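You operate a simulated robot arm through the tools that you are given. There is no shell and no other tool.

You run a simulated robot arm. Do the job below in one go: nothing can be reset, and whatever is moved stays where it is left.

## Task
Measure tubes 419 and 413: IN BAND to the green rack, else to the yellow rack.

It is judged by the outcome, as a careful person would: the job done as asked, and still so three seconds after it is handed in. It fails if anything else is knocked over, pushed out of place, dropped, spilled or broken.

## Robot
A 7-joint arm with a fingered hand on a trunk, on a base that drives. Base frame: it is fixed to the floor where the robot stands at the start and does not move with it; the origin is under the middle of the robot, x ahead of it, y to its left, z up. Lengths are in mm, angles in rad, forces in N, time in s.
With the tool pointing down near the work surface it reaches from about 220 to 720 mm from the robot's upright axis, wherever it stands. Its first joint turns from -2.897 to 2.897 rad. Places, roughly: blue-cap tube [-1000, -1750, 1000]; hole 1 of the green tube rack [-1100, -1800, 900]; hole 1 of the yellow tube rack [-1200, -1700, 900]; hole 2 of the green tube rack [-1200, -1800, 900]; hole 2 of the yellow tube rack [-1200, -1700, 900]; meter on key [-800, -2100, 900]; meter read key [-800, -2100, 900]; meter screen [-900, -2100, 900]; meter zero key [-800, -2100, 900]; well of the meter [-900, -2100, 900]. Payload 4 kg.
The tool frame sits at the grasp point between the pads (the TCP): z along the fingers, y along the line on which they close. The tips reach 26 mm beyond it. The gripper opens to 132 mm. The gripper's body begins 73 mm behind the TCP. The gripper is a hand of 4 fingers: y runs from the thumb to the fingers, the wrist lies at [0, 0, -239] in the tool frame.
Orientation is that of the tool frame in the base frame, as [roll, pitch, yaw] about the fixed x, y, z axes, in that order (R = Rz(yaw) Ry(pitch) Rx(roll)). With the fingers straight down and closing along the base's y, the tool's x points along the base's -x, its y along +y and its z along -z.

## Interface
- The arm moves only by the tool servo_tool. Its argument "moves" is a list of rows, each an object of numbers (a shift or turn left out is 0): "tx", "ty", "tz": the shift along the tool's x, y, z in mm; "ax", "ay", "az": the turn, a rotation vector about the tool's x, y, z in rad. In form: [{"tx": .., "ty": .., "tz": .., "ax": .., "ay": .., "az": ..}, ...]. A call has 1 to 20 rows; each row shifts and turns the commanded pose from where the row before left it, along the tool's axes as they then stand. Rows are played at 5 a second. More than 50 mm and 0.15 rad between two rows, and nothing of the call is played. A pose out of reach is approached as far as the arm can. The call stops where the force on the tool passes 90 N (or 10 N more than at its start, if that is more) or the arm is blocked; 0.2 s more then pass. In this call time passes only in rows, and 0.2 s behind the last. The reply holds the time, the measured pose of the TCP, the force on the tool along the base axes, the opening and the grip force, in the units named above and with some noise, with the torque about the TCP (base axes, N m) and any sound that the robot's microphone picked up.
- Cameras (640 x 400 px; columns grow to the right, rows downward): "scene" is now at [28.7, 153.4, 1472.6]; the picture's right is [0.01, -1.00, 0.00], its down [-0.52, -0.00, -0.85] and it looks along [0.85, 0.01, -0.52] (base axes); focal length 263 px, centre (320, 200). "wrist" rides on the gripper at [68, 2, -97] in the tool frame; the picture's right is [-0.03, 1.00, 0.00], its down [-0.82, -0.02, -0.58] and it looks along [-0.58, -0.01, 0.82] (tool axes); focal length 270 px, centre (320, 200). There is no depth. A picture from a camera that has moved, and an enlarged one, comes with that camera's place and axes in the base frame and with its lens.
- capture(camera): a new picture of that camera. No time passes.
- lift_body(by): slides the trunk up (or, below 0, down) by that many mm; the arm and the scene camera ride with it, the base frame stays. It gives what a move gives, with no picture.
- steer(legs): drives the robot by 1 to 6 legs, each [ahead, turn to the left] in mm and rad, along the robot's own axes; the way and the turn of a leg run together, so that a leg with both is an arc; at most 1500 mm and 3.142 rad a leg. The arm and the cameras ride along, it lands a little off, and it stops where it bumps. It gives what a move gives.
- finger_targets(finger1, finger2, finger3, thumb_bend): sets how far each is bent, from 0 (flat) to 1 (curled in); at 0.3 the hand is open as for a grip, at 0.7 the pads meet at the TCP. One left out holds its place. A second passes; each finger stops where it meets its share of the squeeze, and holds until it gets a number again. It is the only way to open and close the hand. It gives what a move gives, with no picture; readings hold the bend of each and the force on the fingers (four entries, about 0 where the hand has none), thumb and palm.
- head_to(pan, tilt): turns the head with the scene camera to pan (to the left, within 2.705 rad either way) and tilt (down, from -0.506 to 1.204), counted from straight ahead of the robot. It gives what a move gives.
- inspect(camera, box): a new picture of the part [left, top, right, bottom] of that camera's present view, enlarged. No time passes.
- close_job(): hands the job in; it is judged then, once.

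Nothing tells you exact positions but the pictures and the camera data. Unless the task says otherwise, let go and move clear before handing in.

The tools are called after "Request:" as a command line: name --argument value ..., lists and objects as JSON in quotes. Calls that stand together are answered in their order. servo_tool: Moves the arm, as the interface text tells. Its arguments: {"type":"object","properties":{"moves":{"type":"array"}},"required":["moves"]} The other tools are called the same way: lift_body (by) slides the trunk up or down; finger_targets (finger1, finger2, finger3, thumb_bend) moves the fingers one by one; steer (legs) drives the base; head_to (pan, tilt) turns the head that bears the scene camera; capture (camera) takes a picture; inspect (camera, box) takes an enlarged picture of a part of a camera's view; close_job () hands the job in.

At the start:

```text
t: 0.0
ee_pos: [463.7, 57.7, 1093.3]
orientation: [-3.141, -0.001, 3.142]
contact_force: [0.3, -0.3, -0.1]
ft_torque: [0.0, 0.01, -0.01]
opening: 131.9
grasp_force: 0.1
shape: jaw
bend: [0.3, 0.3, 0.3, 0.3]
finger forces: [0.0, 0.0, 0.0, 0.0, 0.1, 0.0]
trunk travel left (down, up): [-425.0, 165.0]
robot x, y, heading: [-1.3, -4.9, -0.001]
head pan, tilt: [0.007, 0.55]
```

scene: 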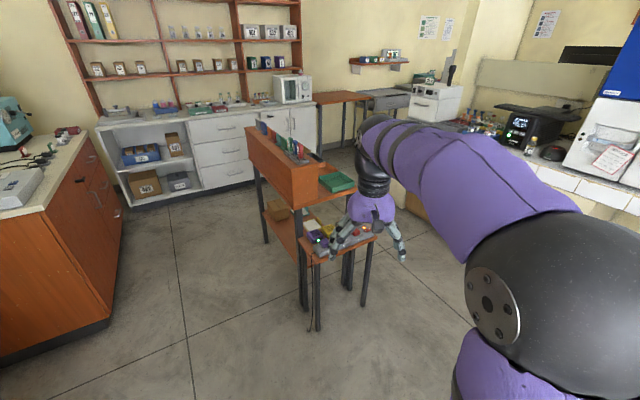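
wrist: 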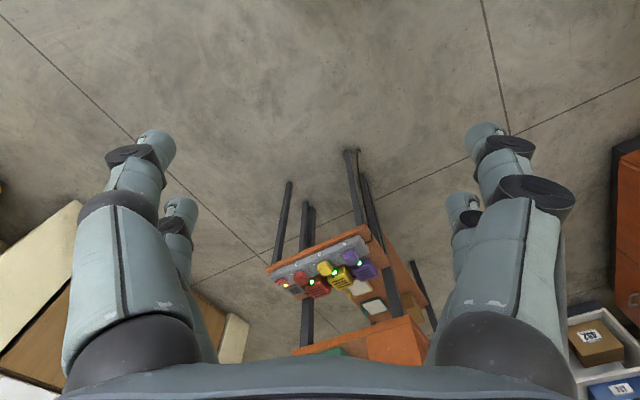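

I see a lab room; the work places named are behind me to the right (about bearing -2.08 rad). First I turn the head to look there.

Request:
head_to --pan -2.08 --tilt 0.3

Request:
capture --camera "scene"

```text
t: 2.0
ee_pos: [463.7, 56.4, 1093.4]
orientation: [-3.141, 0.0, -3.141]
contact_force: [-0.8, 0.1, -0.6]
ft_torque: [-0.02, 0.0, 0.01]
opening: 131.8
grasp_force: 0.0
shape: jaw
bend: [0.3, 0.3, 0.3, 0.3]
finger forces: [0.0, 0.0, 0.1, 0.0, 0.1, 0.0]
trunk travel left (down, up): [-425.0, 165.0]
robot x, y, heading: [1.2, -1.7, 0.006]
head pan, tilt: [-2.08, 0.3]
```

```text
taken
camera scene: at [-106.6, 71.4, 1495.6], right [-0.87, 0.49, 0.0], down [0.14, 0.26, -0.96], along [-0.47, -0.83, -0.3], focal length 263 px, centre (320, 200)
```

scene: 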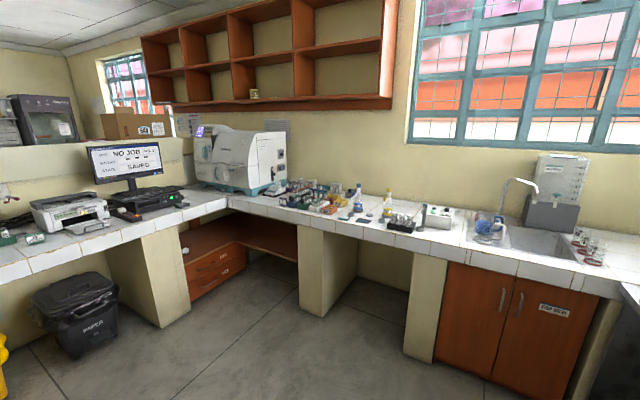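

Request:
inspect --camera "scene" --box '[260, 160, 480, 260]'

Request:
inspect --camera "scene" --box '[80, 130, 200, 220]'

Request:
inspect --camera "scene" --box '[270, 170, 350, 220]'

Request:
inspect --camera "scene" --box '[380, 190, 480, 250]'

```text
2.91 times, centred on (370, 210) of scene
camera zoom: at [-106.6, 71.4, 1495.6], right [-0.87, 0.49, 0.0], down [0.14, 0.26, -0.96], along [-0.47, -0.83, -0.3], focal length 764 px, centre (174, 171)
```

zoom: 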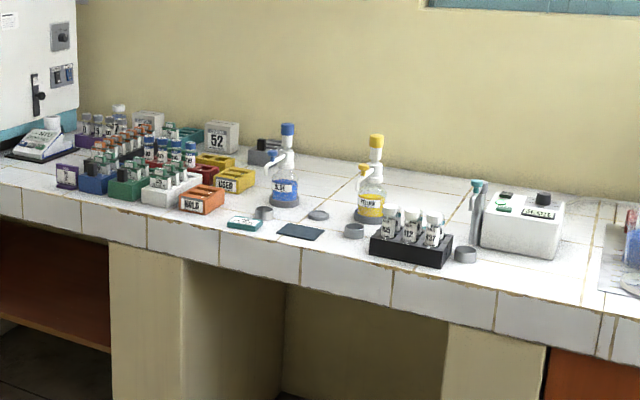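

```text
4.44 times, centred on (140, 175) of scene
camera zoom: at [-106.6, 71.4, 1495.6], right [-0.87, 0.49, 0.0], down [0.14, 0.26, -0.96], along [-0.47, -0.83, -0.3], focal length 1168 px, centre (1120, 311)
```

zoom: 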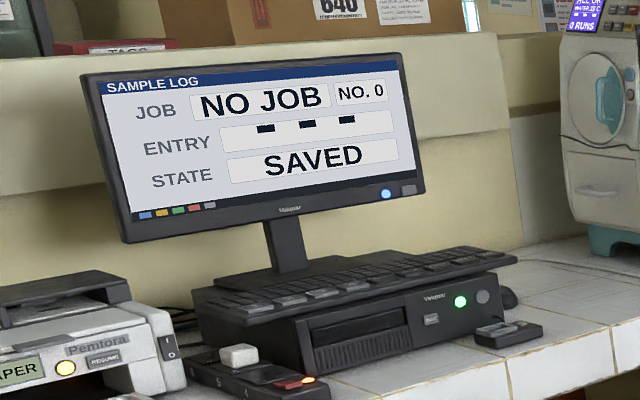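

```text
8.00 times, centred on (310, 195) of scene
camera zoom: at [-106.6, 71.4, 1495.6], right [-0.87, 0.49, 0.0], down [0.14, 0.26, -0.96], along [-0.47, -0.83, -0.3], focal length 2102 px, centre (400, 240)
```

zoom: 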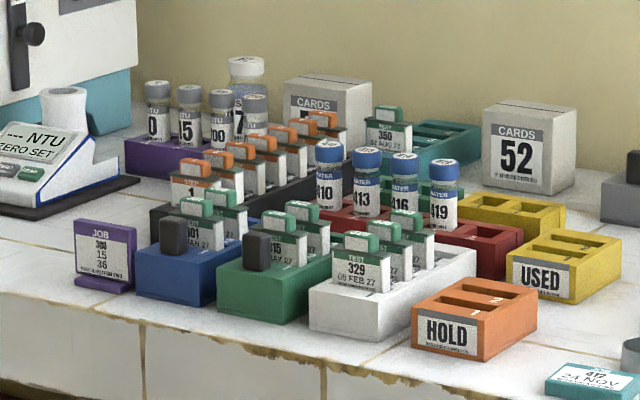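

```text
6.40 times, centred on (430, 220) of scene
camera zoom: at [-106.6, 71.4, 1495.6], right [-0.87, 0.49, 0.0], down [0.14, 0.26, -0.96], along [-0.47, -0.83, -0.3], focal length 1682 px, centre (-384, 72)
```

zoom: 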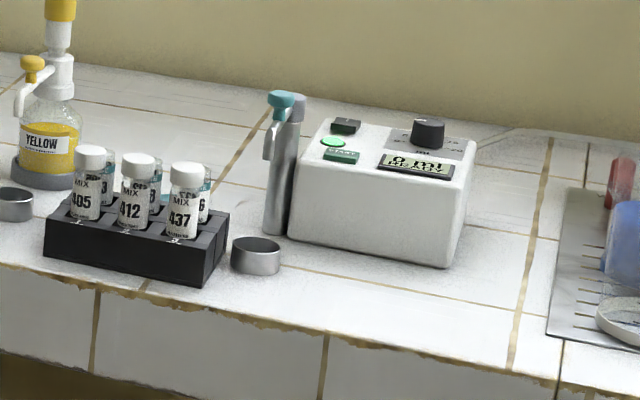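

The target bench corner is behind-right: a turbidity (NTU) meter on the left, a red rack with blue-cap tubes 410/413/416/419, with green and yellow racks behind. I check the way there before driving.

Request:
head_to --pan -1.0 --tilt 0.7

Request:
capture --camera "scene"

Request:
head_to --pan -1.8 --tilt 0.9

Request:
capture --camera "scene"

```text
t: 3.3
ee_pos: [464.0, 55.3, 1090.8]
orientation: [-3.141, -0.002, -3.141]
contact_force: [1.0, -0.6, -0.2]
ft_torque: [0.01, 0.01, -0.03]
opening: 132.0
grasp_force: 0.0
shape: jaw
bend: [0.3, 0.3, 0.3, 0.3]
finger forces: [0.0, 0.1, 0.0, 0.0, 0.1, 0.0]
trunk travel left (down, up): [-425.0, 165.0]
robot x, y, heading: [0.7, -1.2, -0.001]
head pan, tilt: [-1.0, 0.7]
```

```text
taken
camera scene: at [-15.3, 81.4, 1459.5], right [-0.84, -0.54, 0.0], down [-0.35, 0.54, -0.77], along [0.41, -0.64, -0.64], focal length 263 px, centre (320, 200)
```

scene: 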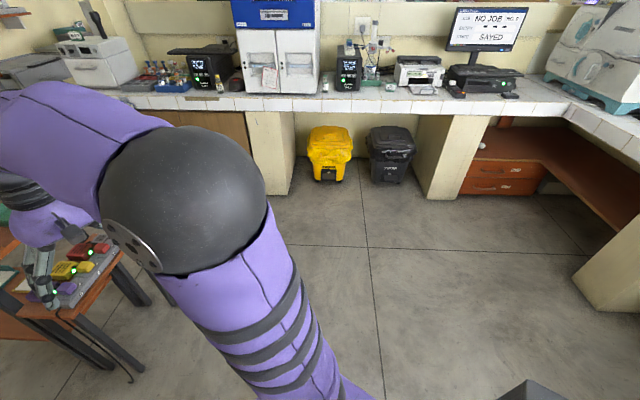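

```text
t: 4.4
ee_pos: [462.8, 56.4, 1092.6]
orientation: [3.141, 0.001, -3.141]
contact_force: [-0.3, -0.1, 0.0]
ft_torque: [-0.02, -0.03, 0.0]
opening: 131.9
grasp_force: 0.0
shape: jaw
bend: [0.3, 0.3, 0.3, 0.3]
finger forces: [0.0, 0.0, 0.0, 0.1, 0.1, 0.0]
trunk travel left (down, up): [-425.0, 165.0]
robot x, y, heading: [-2.0, -3.6, -0.002]
head pan, tilt: [-1.799, 0.901]
```

```text
taken
camera scene: at [-78.2, 79.3, 1443.4], right [-0.97, 0.23, 0.0], down [0.18, 0.76, -0.62], along [-0.14, -0.61, -0.78], focal length 263 px, centre (320, 200)
```

scene: 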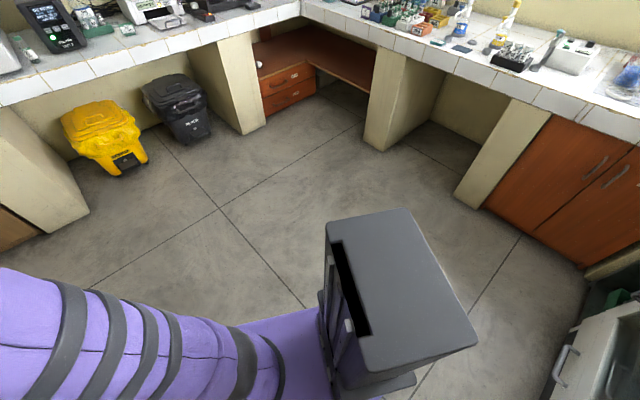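

The floor between me and the corner is clear. I raise the trunk so the arm clears benches, then drive to a spot about 600 mm off the bench edge facing it.

Request:
lift_body --by 150

Request:
steer --legs '[[0, -1.704], [1400, 0], [0, -0.931]]'

Request:
head_to --pan 0.0 --tilt 0.6

Request:
capture --camera "scene"

Request:
capture --camera "wrist"

```text
t: 6.2
ee_pos: [463.6, 56.4, 1242.8]
orientation: [3.141, 0.0, -3.142]
contact_force: [0.1, -0.5, -0.6]
ft_torque: [-0.02, 0.02, -0.02]
opening: 132.2
grasp_force: 0.0
shape: jaw
bend: [0.3, 0.3, 0.3, 0.3]
finger forces: [0.1, 0.0, 0.0, 0.1, 0.1, 0.0]
trunk travel left (down, up): [-575.0, 15.0]
robot x, y, heading: [-3.9, 1.3, 0.003]
head pan, tilt: [-1.799, 0.901]
```

```text
t: 20.4
ee_pos: [-571.1, -1651.4, 1242.3]
orientation: [3.141, -0.001, 0.511]
contact_force: [-0.1, 0.7, 0.8]
ft_torque: [-0.02, -0.02, 0.05]
opening: 132.1
grasp_force: 0.1
shape: jaw
bend: [0.3, 0.3, 0.3, 0.3]
finger forces: [0.0, 0.0, 0.0, 0.1, 0.1, 0.0]
trunk travel left (down, up): [-575.0, 15.0]
robot x, y, heading: [-190.3, -1380.3, -2.632]
head pan, tilt: [-1.799, 0.901]
```

```text
t: 22.1
ee_pos: [-571.1, -1651.8, 1244.2]
orientation: [-3.141, 0.0, 0.512]
contact_force: [-0.2, -0.2, 0.8]
ft_torque: [0.02, -0.02, 0.01]
opening: 132.1
grasp_force: 0.0
shape: jaw
bend: [0.3, 0.3, 0.3, 0.3]
finger forces: [0.0, 0.0, 0.0, 0.0, 0.0, 0.0]
trunk travel left (down, up): [-575.0, 15.0]
robot x, y, heading: [-192.1, -1378.1, -2.632]
head pan, tilt: [0.0, 0.6]
```

```text
taken
camera scene: at [-145.6, -1524.2, 1618.1], right [-0.49, 0.87, 0.0], down [0.49, 0.28, -0.82], along [-0.72, -0.4, -0.57], focal length 263 px, centre (320, 200)
```

scene: 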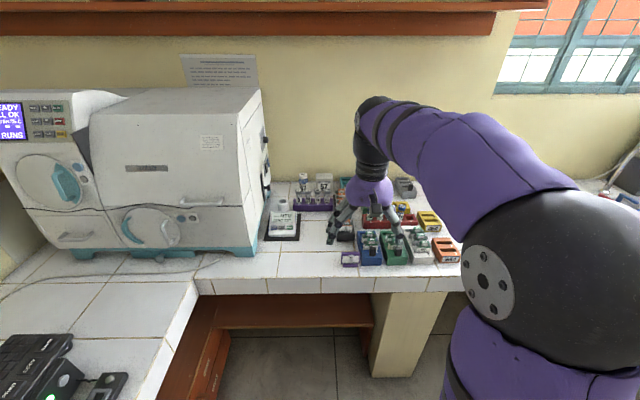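

```text
taken
camera wrist: at [-510.0, -1619.8, 1340.3], right [0.47, -0.88, 0.0], down [-0.72, -0.38, 0.58], along [-0.51, -0.27, -0.82], focal length 270 px, centre (320, 200)
```

wrist: 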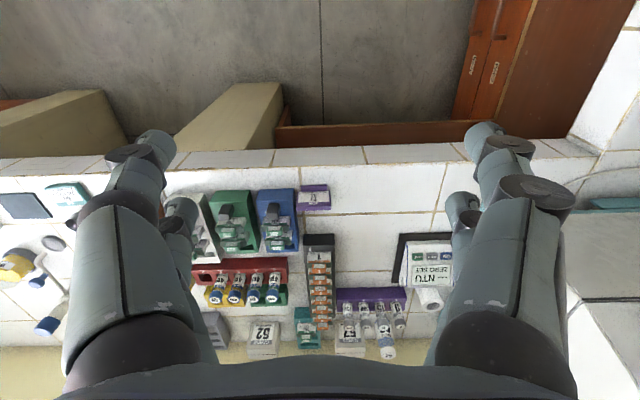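

I'm now facing the bench; the wrist view shows the NTU meter, red rack with four blue-cap tubes, and racks behind. I zoom in to map things.

Request:
inspect --camera "wrist" --box '[180, 170, 340, 270]'

Request:
inspect --camera "wrist" --box '[180, 240, 340, 360]'

Request:
inspect --camera "wrist" --box '[320, 220, 480, 370]'

Request:
inspect --camera "scene" --box '[250, 160, 350, 260]'

Request:
inspect --camera "scene" --box '[340, 190, 470, 280]'

Request:
inspect --camera "scene" --box '[170, 45, 270, 110]'

```text
4.00 times, centred on (260, 220) of wrist
camera zoom: at [-510.0, -1619.8, 1340.3], right [0.47, -0.88, 0.0], down [-0.72, -0.38, 0.58], along [-0.51, -0.27, -0.82], focal length 1081 px, centre (560, 120)
```

zoom: 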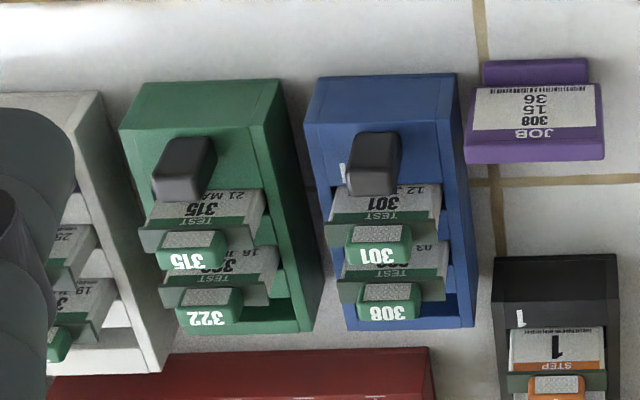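

```text
3.33 times, centred on (260, 300) of wrist
camera zoom: at [-510.0, -1619.8, 1340.3], right [0.47, -0.88, 0.0], down [-0.72, -0.38, 0.58], along [-0.51, -0.27, -0.82], focal length 901 px, centre (520, -133)
```

zoom: 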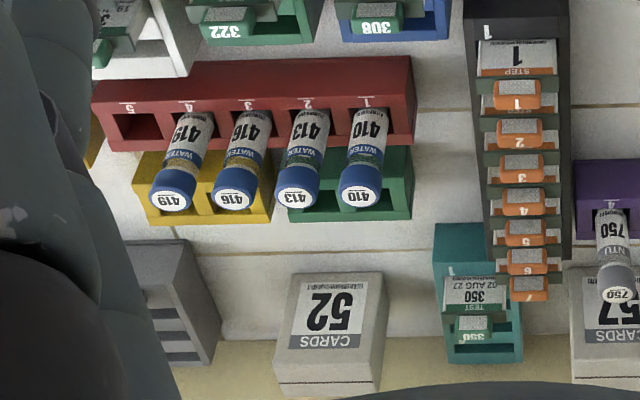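

```text
2.67 times, centred on (400, 295) of wrist
camera zoom: at [-510.0, -1619.8, 1340.3], right [0.47, -0.88, 0.0], down [-0.72, -0.38, 0.58], along [-0.51, -0.27, -0.82], focal length 721 px, centre (107, -53)
```

zoom: 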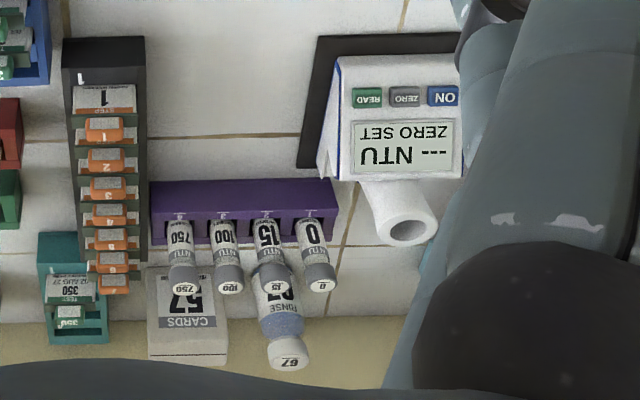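

```text
4.00 times, centred on (300, 210) of scene
camera zoom: at [-145.6, -1524.2, 1618.1], right [-0.49, 0.87, 0.0], down [0.49, 0.28, -0.82], along [-0.72, -0.4, -0.57], focal length 1051 px, centre (400, 160)
```

zoom: 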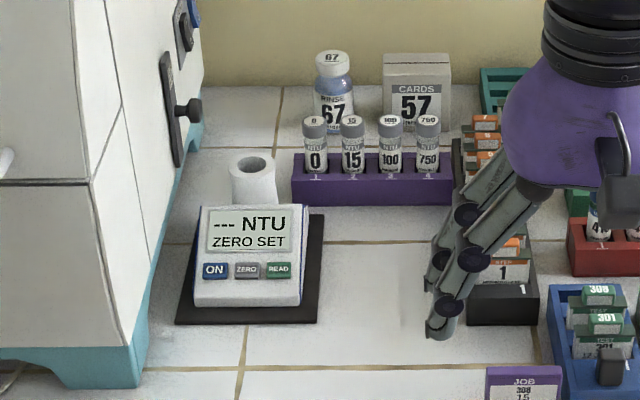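

```text
4.44 times, centred on (405, 235) of scene
camera zoom: at [-145.6, -1524.2, 1618.1], right [-0.49, 0.87, 0.0], down [0.49, 0.28, -0.82], along [-0.72, -0.4, -0.57], focal length 1168 px, centre (-58, 44)
```

zoom: 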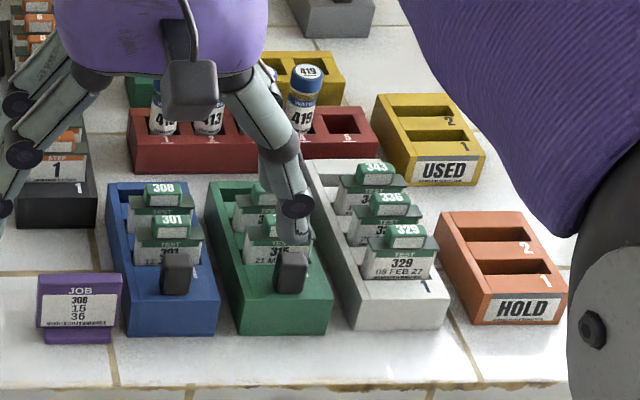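

```text
6.15 times, centred on (220, 78) of scene
camera zoom: at [-145.6, -1524.2, 1618.1], right [-0.49, 0.87, 0.0], down [0.49, 0.28, -0.82], along [-0.72, -0.4, -0.57], focal length 1617 px, centre (935, 954)
```

zoom: 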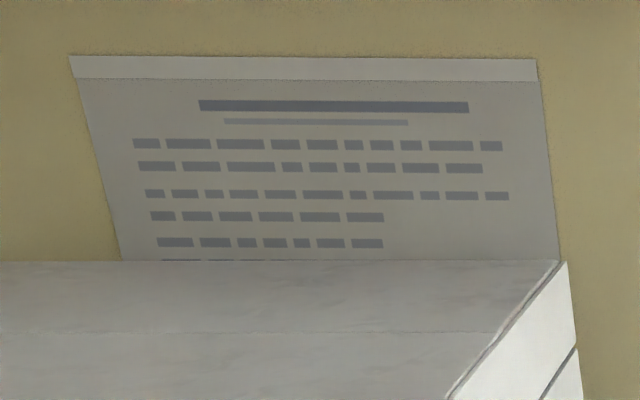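

The meter has ON/ZERO/READ keys with the well behind its screen; tubes 410, 413, 416, 419 sit in red rack holes 1–4, and the small green and yellow 2-hole racks are behind. I look down to judge how close the base can get to the counter.

Request:
head_to --pan 0.5 --tilt 1.2

Request:
capture --camera "scene"

Request:
head_to --pan -0.3 --tilt 1.2

Request:
capture --camera "scene"

```text
t: 23.1
ee_pos: [-571.2, -1653.3, 1242.7]
orientation: [-3.141, -0.001, 0.511]
contact_force: [-0.4, -0.5, 0.6]
ft_torque: [-0.03, 0.02, 0.03]
opening: 132.0
grasp_force: 0.0
shape: jaw
bend: [0.3, 0.3, 0.3, 0.3]
finger forces: [0.1, 0.1, 0.0, 0.0, 0.0, 0.1]
trunk travel left (down, up): [-575.0, 15.0]
robot x, y, heading: [-195.8, -1380.3, -2.631]
head pan, tilt: [0.499, 1.201]
```

```text
taken
camera scene: at [-98.3, -1528.5, 1573.6], right [-0.85, 0.53, 0.0], down [0.5, 0.79, -0.36], along [-0.19, -0.31, -0.93], focal length 263 px, centre (320, 200)
```

scene: 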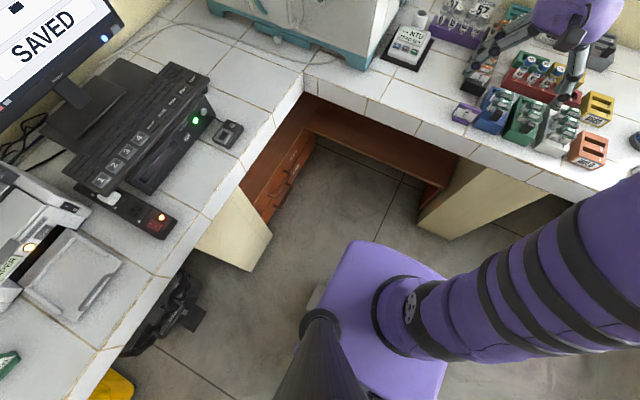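

```text
t: 24.3
ee_pos: [-571.2, -1652.0, 1243.5]
orientation: [-3.141, 0.001, 0.513]
contact_force: [0.9, -0.4, -0.3]
ft_torque: [0.0, -0.02, -0.03]
opening: 132.0
grasp_force: 0.1
shape: jaw
bend: [0.3, 0.3, 0.3, 0.3]
finger forces: [0.0, 0.1, 0.0, 0.0, 0.1, 0.1]
trunk travel left (down, up): [-575.0, 15.0]
robot x, y, heading: [-196.1, -1376.6, -2.631]
head pan, tilt: [-0.3, 1.201]
```

```text
taken
camera scene: at [-123.1, -1492.8, 1573.5], right [-0.21, 0.98, 0.0], down [0.91, 0.19, -0.36], along [-0.35, -0.08, -0.93], focal length 263 px, centre (320, 200)
```

scene: 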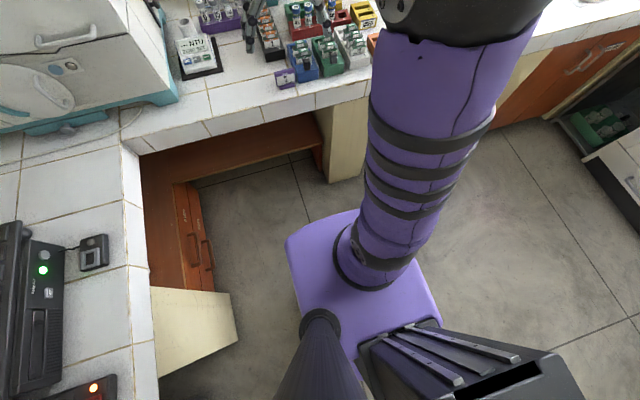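

I'm squarely facing the bench with the base front still well off it. I'll creep forward about 300 mm (slightly left) with the hand high, then look again.

Request:
steer --legs '[[0, 0.15], [300, 0], [0, -0.15]]'

Request:
capture --camera "scene"

Request:
capture --camera "wrist"

```text
t: 27.7
ee_pos: [-813.0, -1836.3, 1241.7]
orientation: [-3.141, 0.0, 0.509]
contact_force: [0.1, -1.1, -0.1]
ft_torque: [-0.03, -0.01, 0.03]
opening: 131.8
grasp_force: 0.1
shape: jaw
bend: [0.3, 0.3, 0.3, 0.3]
finger forces: [0.1, 0.1, 0.0, 0.0, 0.1, 0.0]
trunk travel left (down, up): [-575.0, 15.0]
robot x, y, heading: [-433.9, -1564.3, -2.641]
head pan, tilt: [-0.3, 1.201]
```

```text
taken
camera scene: at [-364.3, -1678.2, 1573.5], right [-0.2, 0.98, 0.0], down [0.91, 0.19, -0.36], along [-0.35, -0.07, -0.93], focal length 263 px, centre (320, 200)
```

scene: 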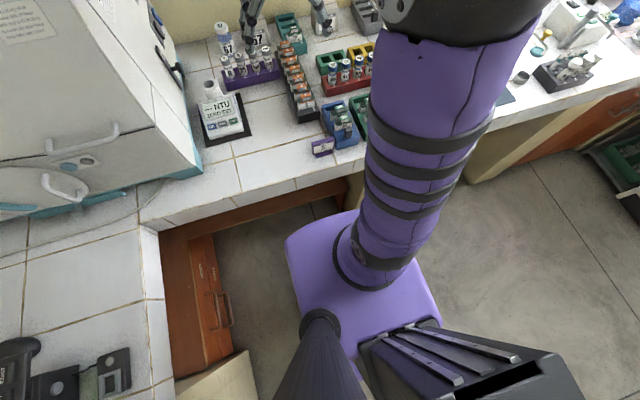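

```text
taken
camera wrist: at [-751.3, -1803.7, 1340.3], right [0.46, -0.89, 0.0], down [-0.72, -0.38, 0.58], along [-0.51, -0.27, -0.82], focal length 270 px, centre (320, 200)
```

wrist: 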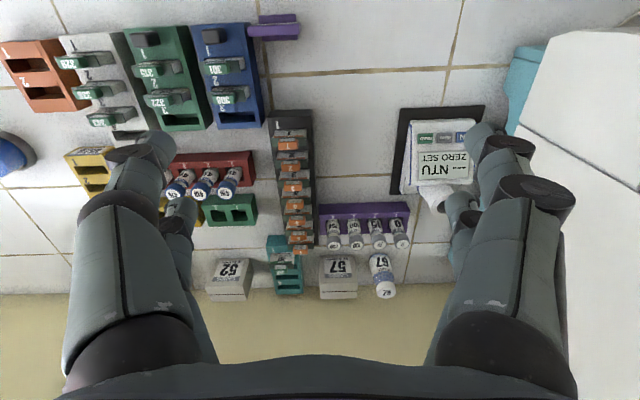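

I'm now about 300 mm from the bench edge. I look at the hand itself and the bench items with the head level to learn the finger layout.

Request:
head_to --pan 0.1 --tilt 0.7

Request:
capture --camera "scene"

Request:
inspect --camera "scene" --box '[290, 60, 450, 200]'

Request:
inspect --camera "wrist" --box '[60, 100, 320, 262]'

Request:
inspect --camera "wrist" --box '[360, 80, 600, 230]'

```text
t: 28.6
ee_pos: [-812.5, -1835.8, 1241.9]
orientation: [3.141, 0.001, 0.507]
contact_force: [-0.7, -0.4, 0.0]
ft_torque: [0.03, -0.02, 0.01]
opening: 131.6
grasp_force: 0.0
shape: jaw
bend: [0.3, 0.3, 0.3, 0.3]
finger forces: [0.0, 0.0, 0.0, 0.0, 0.0, 0.0]
trunk travel left (down, up): [-575.0, 15.0]
robot x, y, heading: [-434.6, -1562.2, -2.639]
head pan, tilt: [0.099, 0.7]
```

```text
taken
camera scene: at [-379.3, -1715.2, 1609.4], right [-0.57, 0.82, 0.0], down [0.53, 0.37, -0.76], along [-0.63, -0.43, -0.64], focal length 263 px, centre (320, 200)
```

scene: 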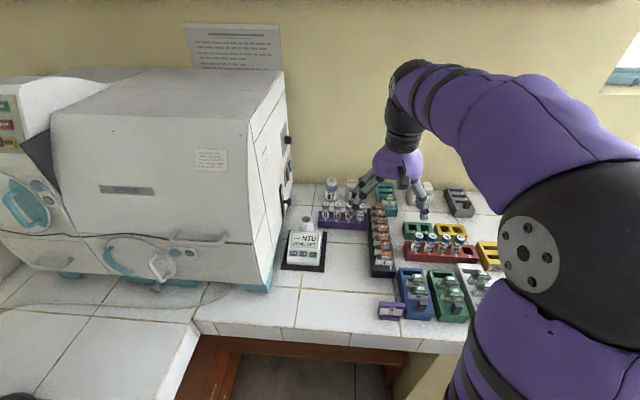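

```text
2.86 times, centred on (370, 130) of scene
camera zoom: at [-379.3, -1715.2, 1609.4], right [-0.57, 0.82, 0.0], down [0.53, 0.37, -0.76], along [-0.63, -0.43, -0.64], focal length 751 px, centre (177, 400)
```

zoom: 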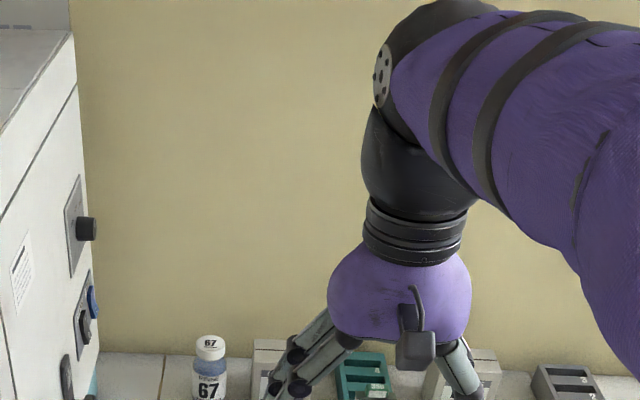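

```text
2.46 times, centred on (190, 181) of wrist
camera zoom: at [-751.2, -1803.8, 1340.3], right [0.46, -0.89, 0.0], down [-0.72, -0.38, 0.58], along [-0.51, -0.27, -0.82], focal length 665 px, centre (640, 247)
```

zoom: 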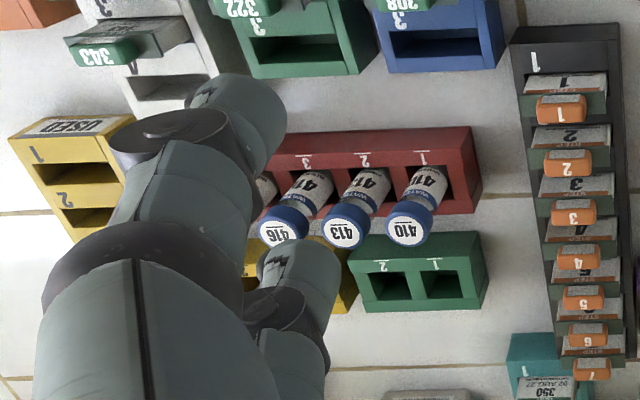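

```text
2.67 times, centred on (480, 155) of wrist
camera zoom: at [-751.2, -1803.8, 1340.3], right [0.46, -0.89, 0.0], down [-0.72, -0.38, 0.58], along [-0.51, -0.27, -0.82], focal length 721 px, centre (-107, 320)
```

zoom: 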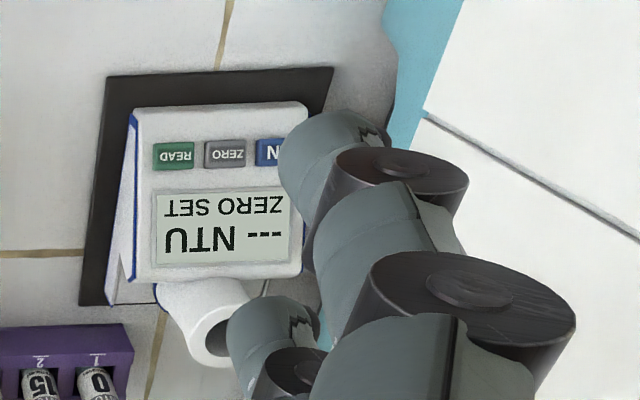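

Request:
inspect --camera "scene" --box '[340, 150, 440, 225]'

Request:
inspect --camera "scene" --box '[270, 170, 350, 280]'

Request:
inspect --camera "scene" --box '[390, 200, 500, 290]'

```text
5.33 times, centred on (390, 188) of scene
camera zoom: at [-379.3, -1715.2, 1609.4], right [-0.57, 0.82, 0.0], down [0.53, 0.37, -0.76], along [-0.63, -0.43, -0.64], focal length 1401 px, centre (-53, 267)
```

zoom: 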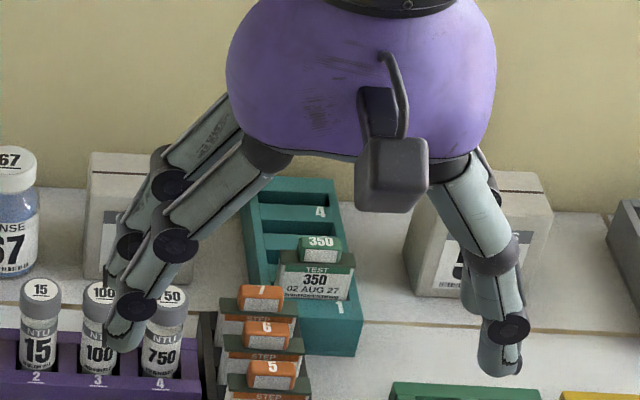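

```text
3.64 times, centred on (310, 225) of scene
camera zoom: at [-379.3, -1715.2, 1609.4], right [-0.57, 0.82, 0.0], down [0.53, 0.37, -0.76], along [-0.63, -0.43, -0.64], focal length 955 px, centre (356, 109)
```

zoom: 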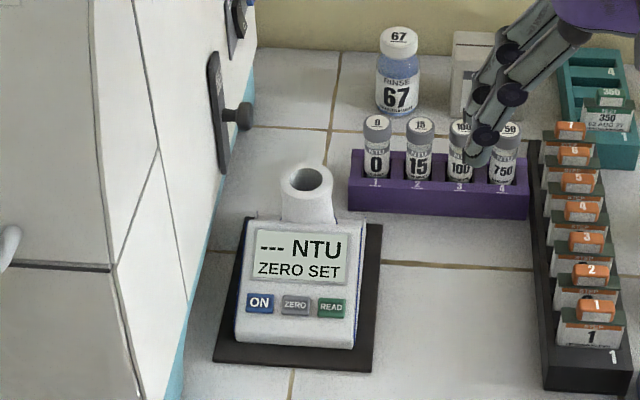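

```text
4.44 times, centred on (445, 245) of scene
camera zoom: at [-379.3, -1715.2, 1609.4], right [-0.57, 0.82, 0.0], down [0.53, 0.37, -0.76], along [-0.63, -0.43, -0.64], focal length 1168 px, centre (-236, 0)
```

zoom: 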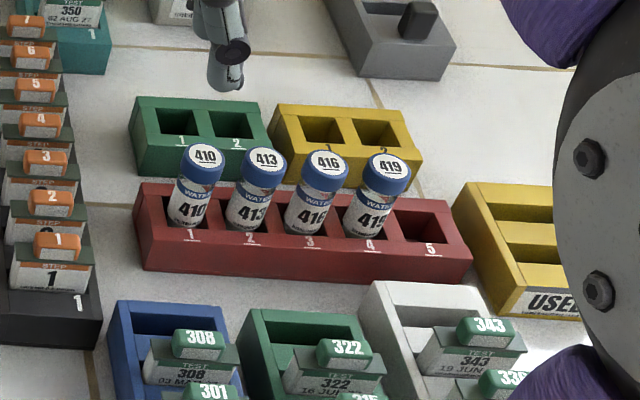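

The racks, meter and hand are now clearly seen. I test the fingers individually in free air to learn their layout.

Request:
finger_targets --finger1 0.6

Request:
capture --camera "wrist"

Request:
finger_targets --finger2 0.6

Request:
capture --camera "wrist"

Request:
finger_targets --finger3 0.6

Request:
capture --camera "wrist"

Request:
finger_targets --thumb_bend 0.6

Request:
capture --camera "wrist"

Request:
inspect --camera "scene" --box '[340, 150, 440, 225]'

```text
t: 29.6
ee_pos: [-811.9, -1835.8, 1241.6]
orientation: [-3.141, 0.0, 0.509]
contact_force: [0.1, 0.5, 0.8]
ft_torque: [0.02, 0.0, -0.04]
opening: 83.3
grasp_force: 0.0
shape: fingers
bend: [0.6, 0.3, 0.3, 0.3]
finger forces: [0.0, 0.0, 0.0, 0.1, 0.0, 0.0]
trunk travel left (down, up): [-575.0, 15.0]
robot x, y, heading: [-435.3, -1560.6, -2.637]
head pan, tilt: [0.099, 0.7]
```

```text
taken
camera wrist: at [-751.2, -1803.8, 1340.3], right [0.46, -0.89, 0.0], down [-0.72, -0.38, 0.58], along [-0.51, -0.27, -0.82], focal length 270 px, centre (320, 200)
```

wrist: 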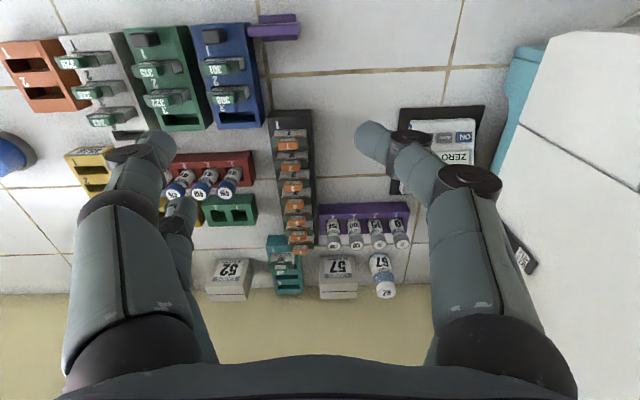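

```text
t: 30.6
ee_pos: [-811.9, -1836.0, 1243.0]
orientation: [3.141, 0.0, 0.509]
contact_force: [-0.5, -1.2, -0.5]
ft_torque: [0.01, -0.02, 0.0]
opening: 83.0
grasp_force: 0.0
shape: fingers
bend: [0.6, 0.6, 0.3, 0.3]
finger forces: [0.0, 0.0, 0.0, 0.1, 0.0, 0.0]
trunk travel left (down, up): [-575.0, 15.0]
robot x, y, heading: [-432.0, -1560.4, -2.633]
head pan, tilt: [0.099, 0.7]
```

```text
taken
camera wrist: at [-751.2, -1803.8, 1340.3], right [0.46, -0.89, 0.0], down [-0.72, -0.38, 0.58], along [-0.51, -0.27, -0.82], focal length 270 px, centre (320, 200)
```

wrist: 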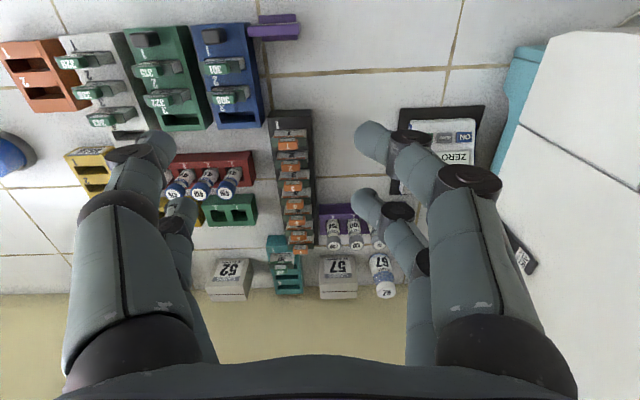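

```text
t: 31.6
ee_pos: [-811.1, -1835.5, 1242.6]
orientation: [3.141, 0.0, 0.508]
contact_force: [0.8, 1.2, 0.1]
ft_torque: [-0.03, -0.02, 0.03]
opening: 83.2
grasp_force: 0.1
shape: fingers
bend: [0.6, 0.6, 0.6, 0.3]
finger forces: [0.1, 0.0, 0.1, 0.1, 0.0, 0.1]
trunk travel left (down, up): [-575.0, 15.0]
robot x, y, heading: [-433.9, -1564.1, -2.638]
head pan, tilt: [0.099, 0.7]
```

```text
taken
camera wrist: at [-751.2, -1803.8, 1340.3], right [0.46, -0.89, 0.0], down [-0.72, -0.38, 0.58], along [-0.51, -0.27, -0.82], focal length 270 px, centre (320, 200)
```

wrist: 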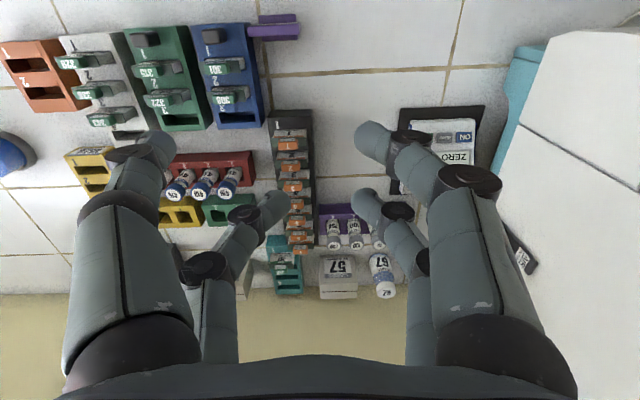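

```text
t: 32.6
ee_pos: [-811.9, -1836.6, 1242.1]
orientation: [-3.141, 0.002, 0.508]
contact_force: [-0.1, -0.4, 0.2]
ft_torque: [0.01, -0.05, -0.03]
opening: 33.3
grasp_force: 0.0
shape: fingers
bend: [0.6, 0.6, 0.6, 0.6]
finger forces: [0.1, 0.0, 0.1, 0.0, 0.0, 0.1]
trunk travel left (down, up): [-575.0, 15.0]
robot x, y, heading: [-432.9, -1562.7, -2.638]
head pan, tilt: [0.099, 0.7]
```

```text
taken
camera wrist: at [-751.2, -1803.8, 1340.3], right [0.46, -0.89, 0.0], down [-0.72, -0.38, 0.58], along [-0.51, -0.27, -0.82], focal length 270 px, centre (320, 200)
```

wrist: 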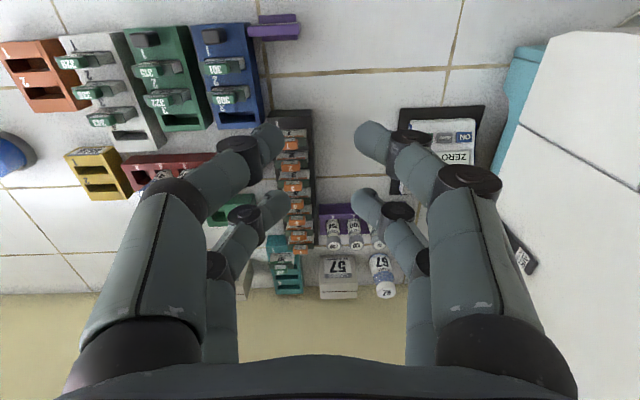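

```text
5.33 times, centred on (390, 188) of scene
camera zoom: at [-379.3, -1715.3, 1609.5], right [-0.57, 0.82, 0.0], down [0.53, 0.37, -0.76], along [-0.63, -0.43, -0.64], focal length 1401 px, centre (-53, 267)
```

zoom: 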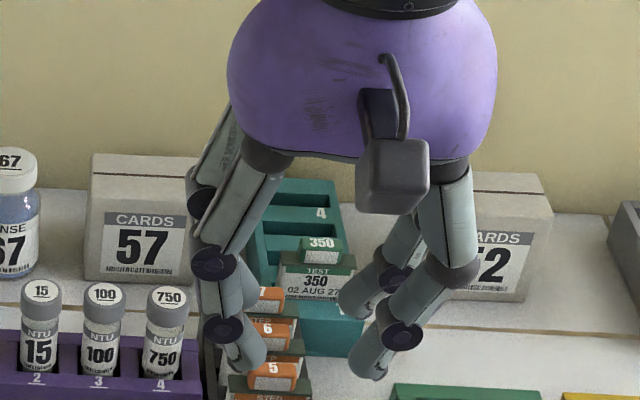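

The hand is a 2×2 set of fingers. Triangulating from scene and wrist views: READ key ≈ [-827,-2053,895], well top ≈ [-896,-2132,960], tube 413 cap ≈ [-1067,-1745,965], 419 ≈ [-1113,-1668,965], bench top ≈ 855. I need to be about 95 mm closer, so I creep forward in steps.

Request:
finger_targets --finger1 0.3 --finger2 0.3 --finger3 0.3 --thumb_bend 0.3

Request:
steer --legs '[[0, -0.11], [55, 0], [0, 0.11]]'

Request:
head_to --pan -0.3 --tilt 1.2

Request:
capture --camera "scene"

```text
t: 33.6
ee_pos: [-812.5, -1836.1, 1242.9]
orientation: [-3.14, 0.0, 0.508]
contact_force: [-0.1, 0.0, -0.4]
ft_torque: [0.01, -0.02, 0.03]
opening: 132.5
grasp_force: 0.1
shape: fingers
bend: [0.3, 0.3, 0.3, 0.3]
finger forces: [0.1, 0.0, 0.0, 0.1, 0.0, 0.0]
trunk travel left (down, up): [-575.0, 15.0]
robot x, y, heading: [-433.9, -1563.8, -2.639]
head pan, tilt: [0.099, 0.7]
```

```text
t: 35.7
ee_pos: [-862.6, -1855.9, 1243.7]
orientation: [-3.141, -0.002, 0.505]
contact_force: [-0.2, 0.5, 0.4]
ft_torque: [0.04, -0.01, -0.03]
opening: 132.5
grasp_force: 0.2
shape: fingers
bend: [0.3, 0.3, 0.3, 0.3]
finger forces: [0.1, 0.1, 0.0, 0.1, 0.0, 0.1]
trunk travel left (down, up): [-575.0, 15.0]
robot x, y, heading: [-485.5, -1583.6, -2.636]
head pan, tilt: [0.099, 0.7]
```

```text
t: 36.6
ee_pos: [-862.1, -1854.5, 1242.8]
orientation: [-3.141, 0.001, 0.506]
contact_force: [-0.1, 1.2, 0.6]
ft_torque: [0.01, 0.03, -0.01]
opening: 132.6
grasp_force: 0.1
shape: fingers
bend: [0.3, 0.3, 0.3, 0.3]
finger forces: [0.0, 0.0, 0.0, 0.0, 0.1, 0.1]
trunk travel left (down, up): [-575.0, 15.0]
robot x, y, heading: [-484.5, -1585.8, -2.63]
head pan, tilt: [-0.3, 1.201]
```

```text
taken
camera scene: at [-413.6, -1698.8, 1573.6], right [-0.21, 0.98, 0.0], down [0.91, 0.19, -0.36], along [-0.36, -0.07, -0.93], focal length 263 px, centre (320, 200)
```

scene: 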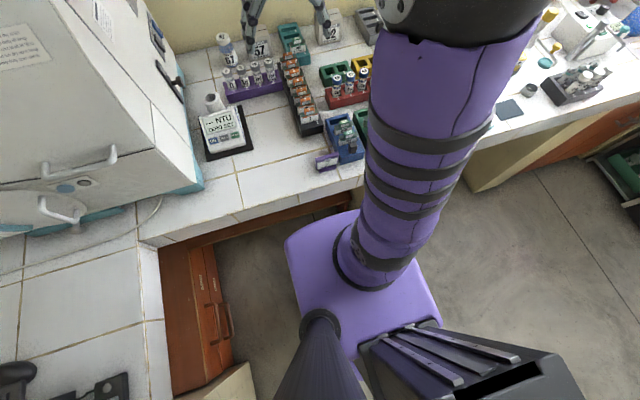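

No bump and the bench edge is still ~120 mm ahead of the platform. I advance another 55 mm.

Request:
steer --legs '[[55, 0]]'

Request:
head_to --pan 0.15 --tilt 0.75

Request:
capture --camera "scene"

Request:
capture --camera "wrist"

Request:
inspect --camera "scene" --box '[240, 170, 340, 260]'

Request:
inspect --camera "scene" --box '[370, 190, 470, 270]'

```text
t: 37.6
ee_pos: [-910.7, -1882.0, 1243.0]
orientation: [3.14, -0.002, 0.505]
contact_force: [-0.9, 0.1, 0.1]
ft_torque: [-0.02, -0.02, -0.03]
opening: 132.7
grasp_force: 0.1
shape: fingers
bend: [0.3, 0.3, 0.3, 0.3]
finger forces: [0.1, 0.0, 0.0, 0.0, 0.0, 0.0]
trunk travel left (down, up): [-575.0, 15.0]
robot x, y, heading: [-530.4, -1607.5, -2.636]
head pan, tilt: [-0.3, 1.201]
```

```text
t: 38.5
ee_pos: [-909.2, -1882.5, 1242.3]
orientation: [3.141, -0.001, 0.506]
contact_force: [0.7, 0.3, 0.3]
ft_torque: [0.0, 0.04, 0.02]
opening: 132.4
grasp_force: 0.1
shape: fingers
bend: [0.3, 0.3, 0.3, 0.3]
finger forces: [0.0, 0.1, 0.0, 0.1, 0.1, 0.0]
trunk travel left (down, up): [-575.0, 15.0]
robot x, y, heading: [-528.3, -1610.0, -2.637]
head pan, tilt: [0.15, 0.75]
```

```text
taken
camera scene: at [-472.4, -1764.3, 1605.2], right [-0.61, 0.79, 0.0], down [0.54, 0.42, -0.73], along [-0.58, -0.45, -0.68], focal length 263 px, centre (320, 200)
```

scene: 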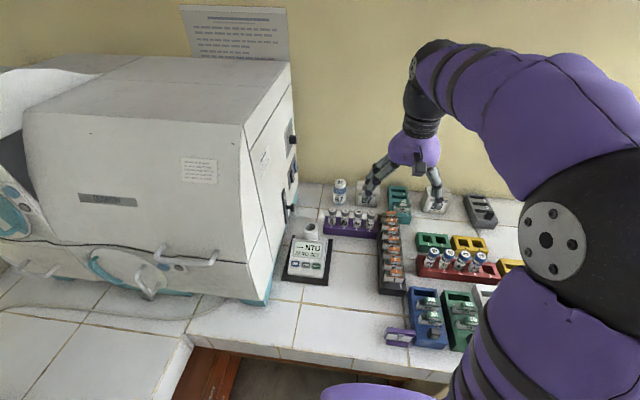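

```text
taken
camera wrist: at [-848.9, -1850.8, 1340.3], right [0.46, -0.89, 0.0], down [-0.72, -0.38, 0.58], along [-0.51, -0.27, -0.82], focal length 270 px, centre (320, 200)
```

wrist: 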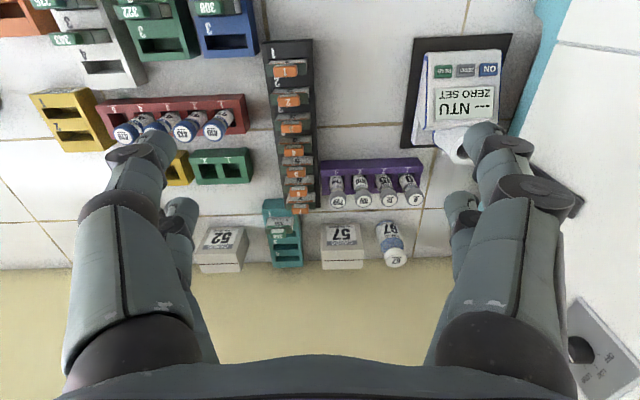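

```text
4.44 times, centred on (290, 215) of scene
camera zoom: at [-472.4, -1764.3, 1605.2], right [-0.61, 0.79, 0.0], down [0.54, 0.42, -0.73], along [-0.58, -0.45, -0.68], focal length 1168 px, centre (453, 133)
```

zoom: 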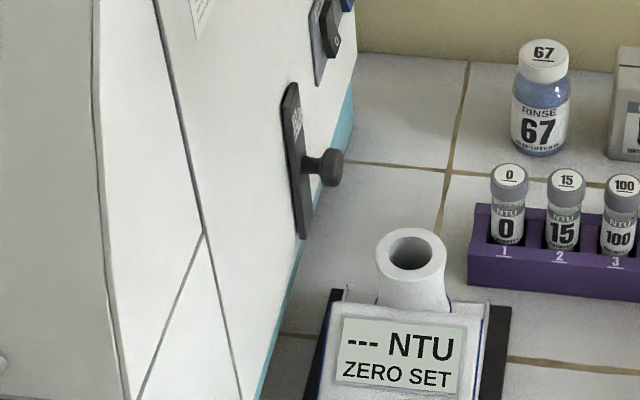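

```text
5.00 times, centred on (420, 230) of scene
camera zoom: at [-472.4, -1764.3, 1605.2], right [-0.61, 0.79, 0.0], down [0.54, 0.42, -0.73], along [-0.58, -0.45, -0.68], focal length 1314 px, centre (-180, 50)
```

zoom: 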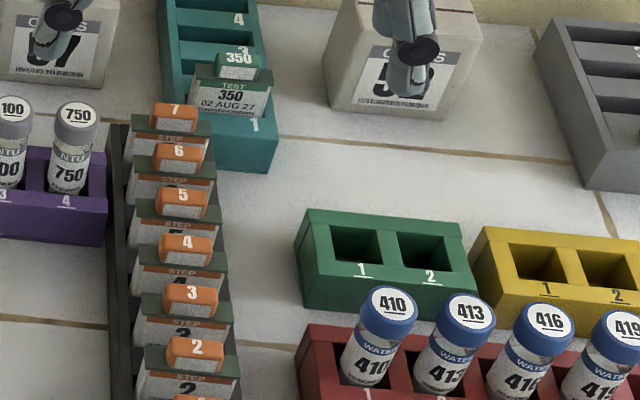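

Positions confirmed from the new stance (413 cap ≈ [-1069,-1744,965], well ≈ [-898,-2132,960]; machine wall ~105 mm left of the well). I'll turn the hand so it closes front-to-back (across the rack row) with the camera away from the machine.

Request:
servo_tool --moves '[{"az": -0.145}, {"az": -0.145}, {"az": -0.145}, {"az": -0.145}, {"az": -0.145}, {"az": -0.145}, {"az": -0.145}, {"az": -0.145}, {"az": -0.145}, {"az": -0.145}, {"az": -0.145}]'

Request:
capture --camera "scene"

Request:
capture --camera "wrist"

```text
t: 40.9
ee_pos: [-909.3, -1881.7, 1243.1]
orientation: [-3.142, 0.0, 2.104]
contact_force: [-0.7, -0.3, 0.0]
ft_torque: [0.03, -0.01, 0.01]
opening: 132.4
grasp_force: 0.0
shape: fingers
bend: [0.3, 0.3, 0.3, 0.3]
finger forces: [0.0, 0.1, 0.0, 0.0, 0.1, 0.0]
trunk travel left (down, up): [-575.0, 15.0]
robot x, y, heading: [-533.8, -1607.5, -2.632]
head pan, tilt: [0.15, 0.75]
```

```text
taken
camera scene: at [-472.4, -1764.3, 1605.3], right [-0.61, 0.79, 0.0], down [0.54, 0.42, -0.73], along [-0.58, -0.45, -0.68], focal length 263 px, centre (320, 200)
```

scene: 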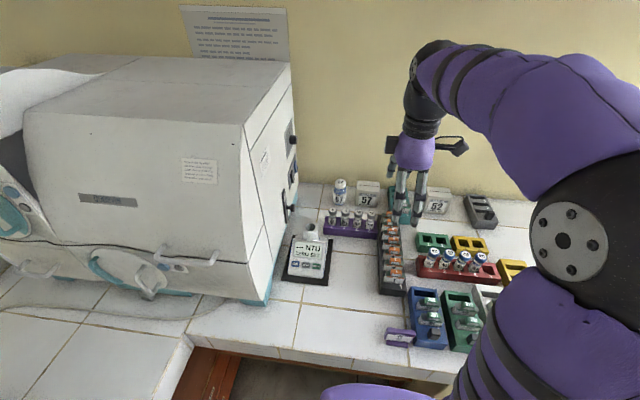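

```text
taken
camera wrist: at [-942.9, -1822.5, 1339.9], right [0.87, 0.49, 0.0], down [0.4, -0.71, 0.58], along [0.28, -0.5, -0.82], focal length 270 px, centre (320, 200)
```

wrist: 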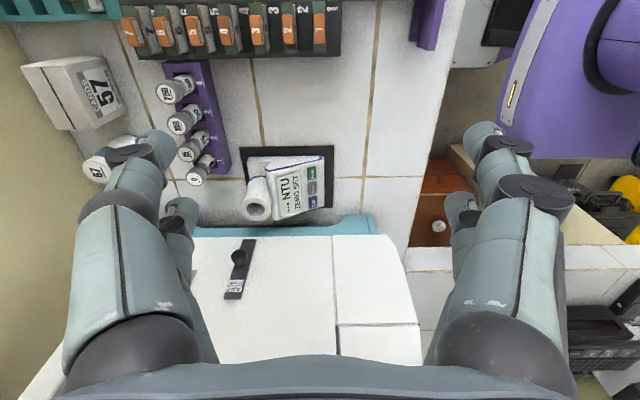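

The hand now closes front-to-back. I move above tube 413 at a safe height and check alignment with the cameras.

Request:
servo_tool --moves '[{"tx": 40, "ty": -13.5}, {"tx": 40, "ty": -13.5}, {"tx": 40, "ty": -13.5}, {"tx": 40, "ty": -13.5}, {"tx": 40, "ty": -13.5}, {"tz": 45}, {"tz": 45}, {"tz": 40}]'

Request:
capture --camera "wrist"

Request:
capture --camera "scene"

```text
t: 42.7
ee_pos: [-1069.1, -1745.1, 1112.7]
orientation: [-3.141, 0.002, 2.102]
contact_force: [-0.2, 0.2, 0.5]
ft_torque: [-0.01, -0.02, -0.01]
opening: 132.6
grasp_force: 0.0
shape: fingers
bend: [0.3, 0.3, 0.3, 0.3]
finger forces: [0.1, 0.0, 0.1, 0.0, 0.1, 0.1]
trunk travel left (down, up): [-575.0, 15.0]
robot x, y, heading: [-530.4, -1611.6, -2.634]
head pan, tilt: [0.15, 0.75]
```

```text
taken
camera wrist: at [-1102.0, -1683.6, 1209.3], right [0.87, 0.48, 0.0], down [0.39, -0.71, 0.58], along [0.28, -0.51, -0.82], focal length 270 px, centre (320, 200)
```

wrist: 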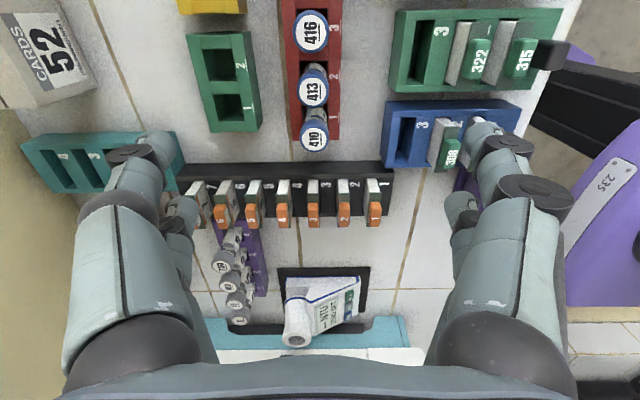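

```text
taken
camera scene: at [-472.8, -1764.1, 1605.3], right [-0.61, 0.79, 0.0], down [0.54, 0.42, -0.73], along [-0.58, -0.45, -0.68], focal length 263 px, centre (320, 200)
```

scene: 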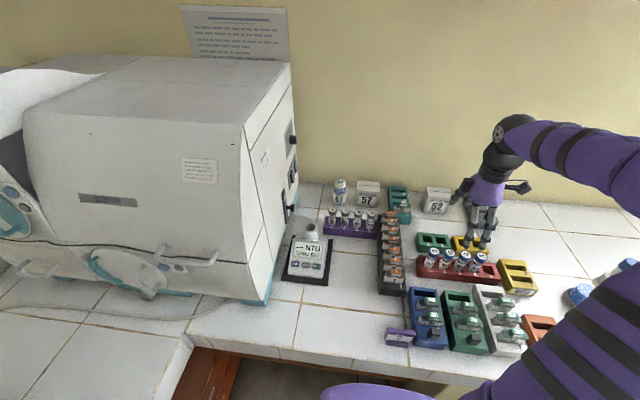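

Request:
inspect --camera "wrist" --box '[240, 0, 400, 160]'

Request:
inspect --camera "scene" --box '[410, 160, 550, 290]'

```text
2.50 times, centred on (320, 80) of wrist
camera zoom: at [-1102.0, -1683.6, 1209.3], right [0.87, 0.48, 0.0], down [0.39, -0.71, 0.58], along [0.28, -0.51, -0.82], focal length 676 px, centre (320, 500)
```

zoom: 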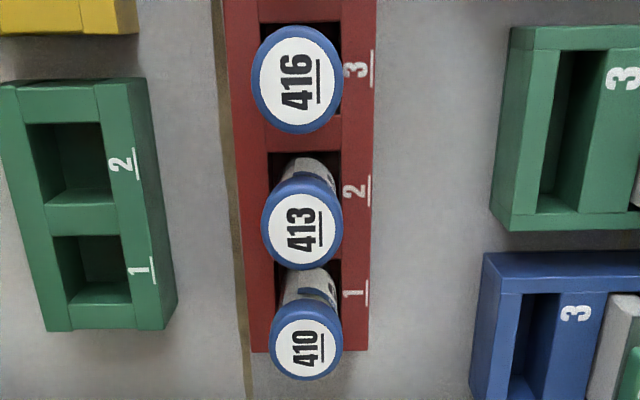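

```text
3.08 times, centred on (480, 225) of scene
camera zoom: at [-472.8, -1764.1, 1605.3], right [-0.61, 0.79, 0.0], down [0.54, 0.42, -0.73], along [-0.58, -0.45, -0.68], focal length 808 px, centre (-172, 123)
```

zoom: 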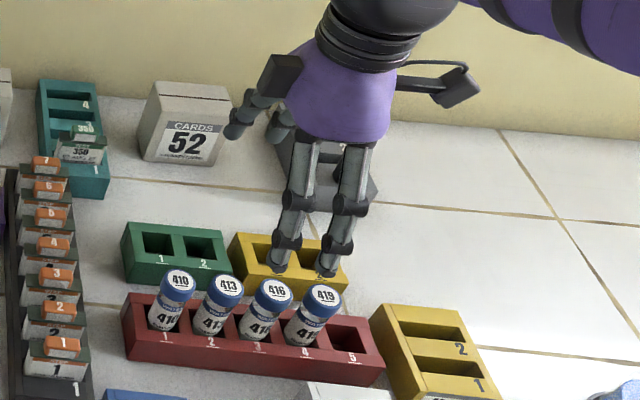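

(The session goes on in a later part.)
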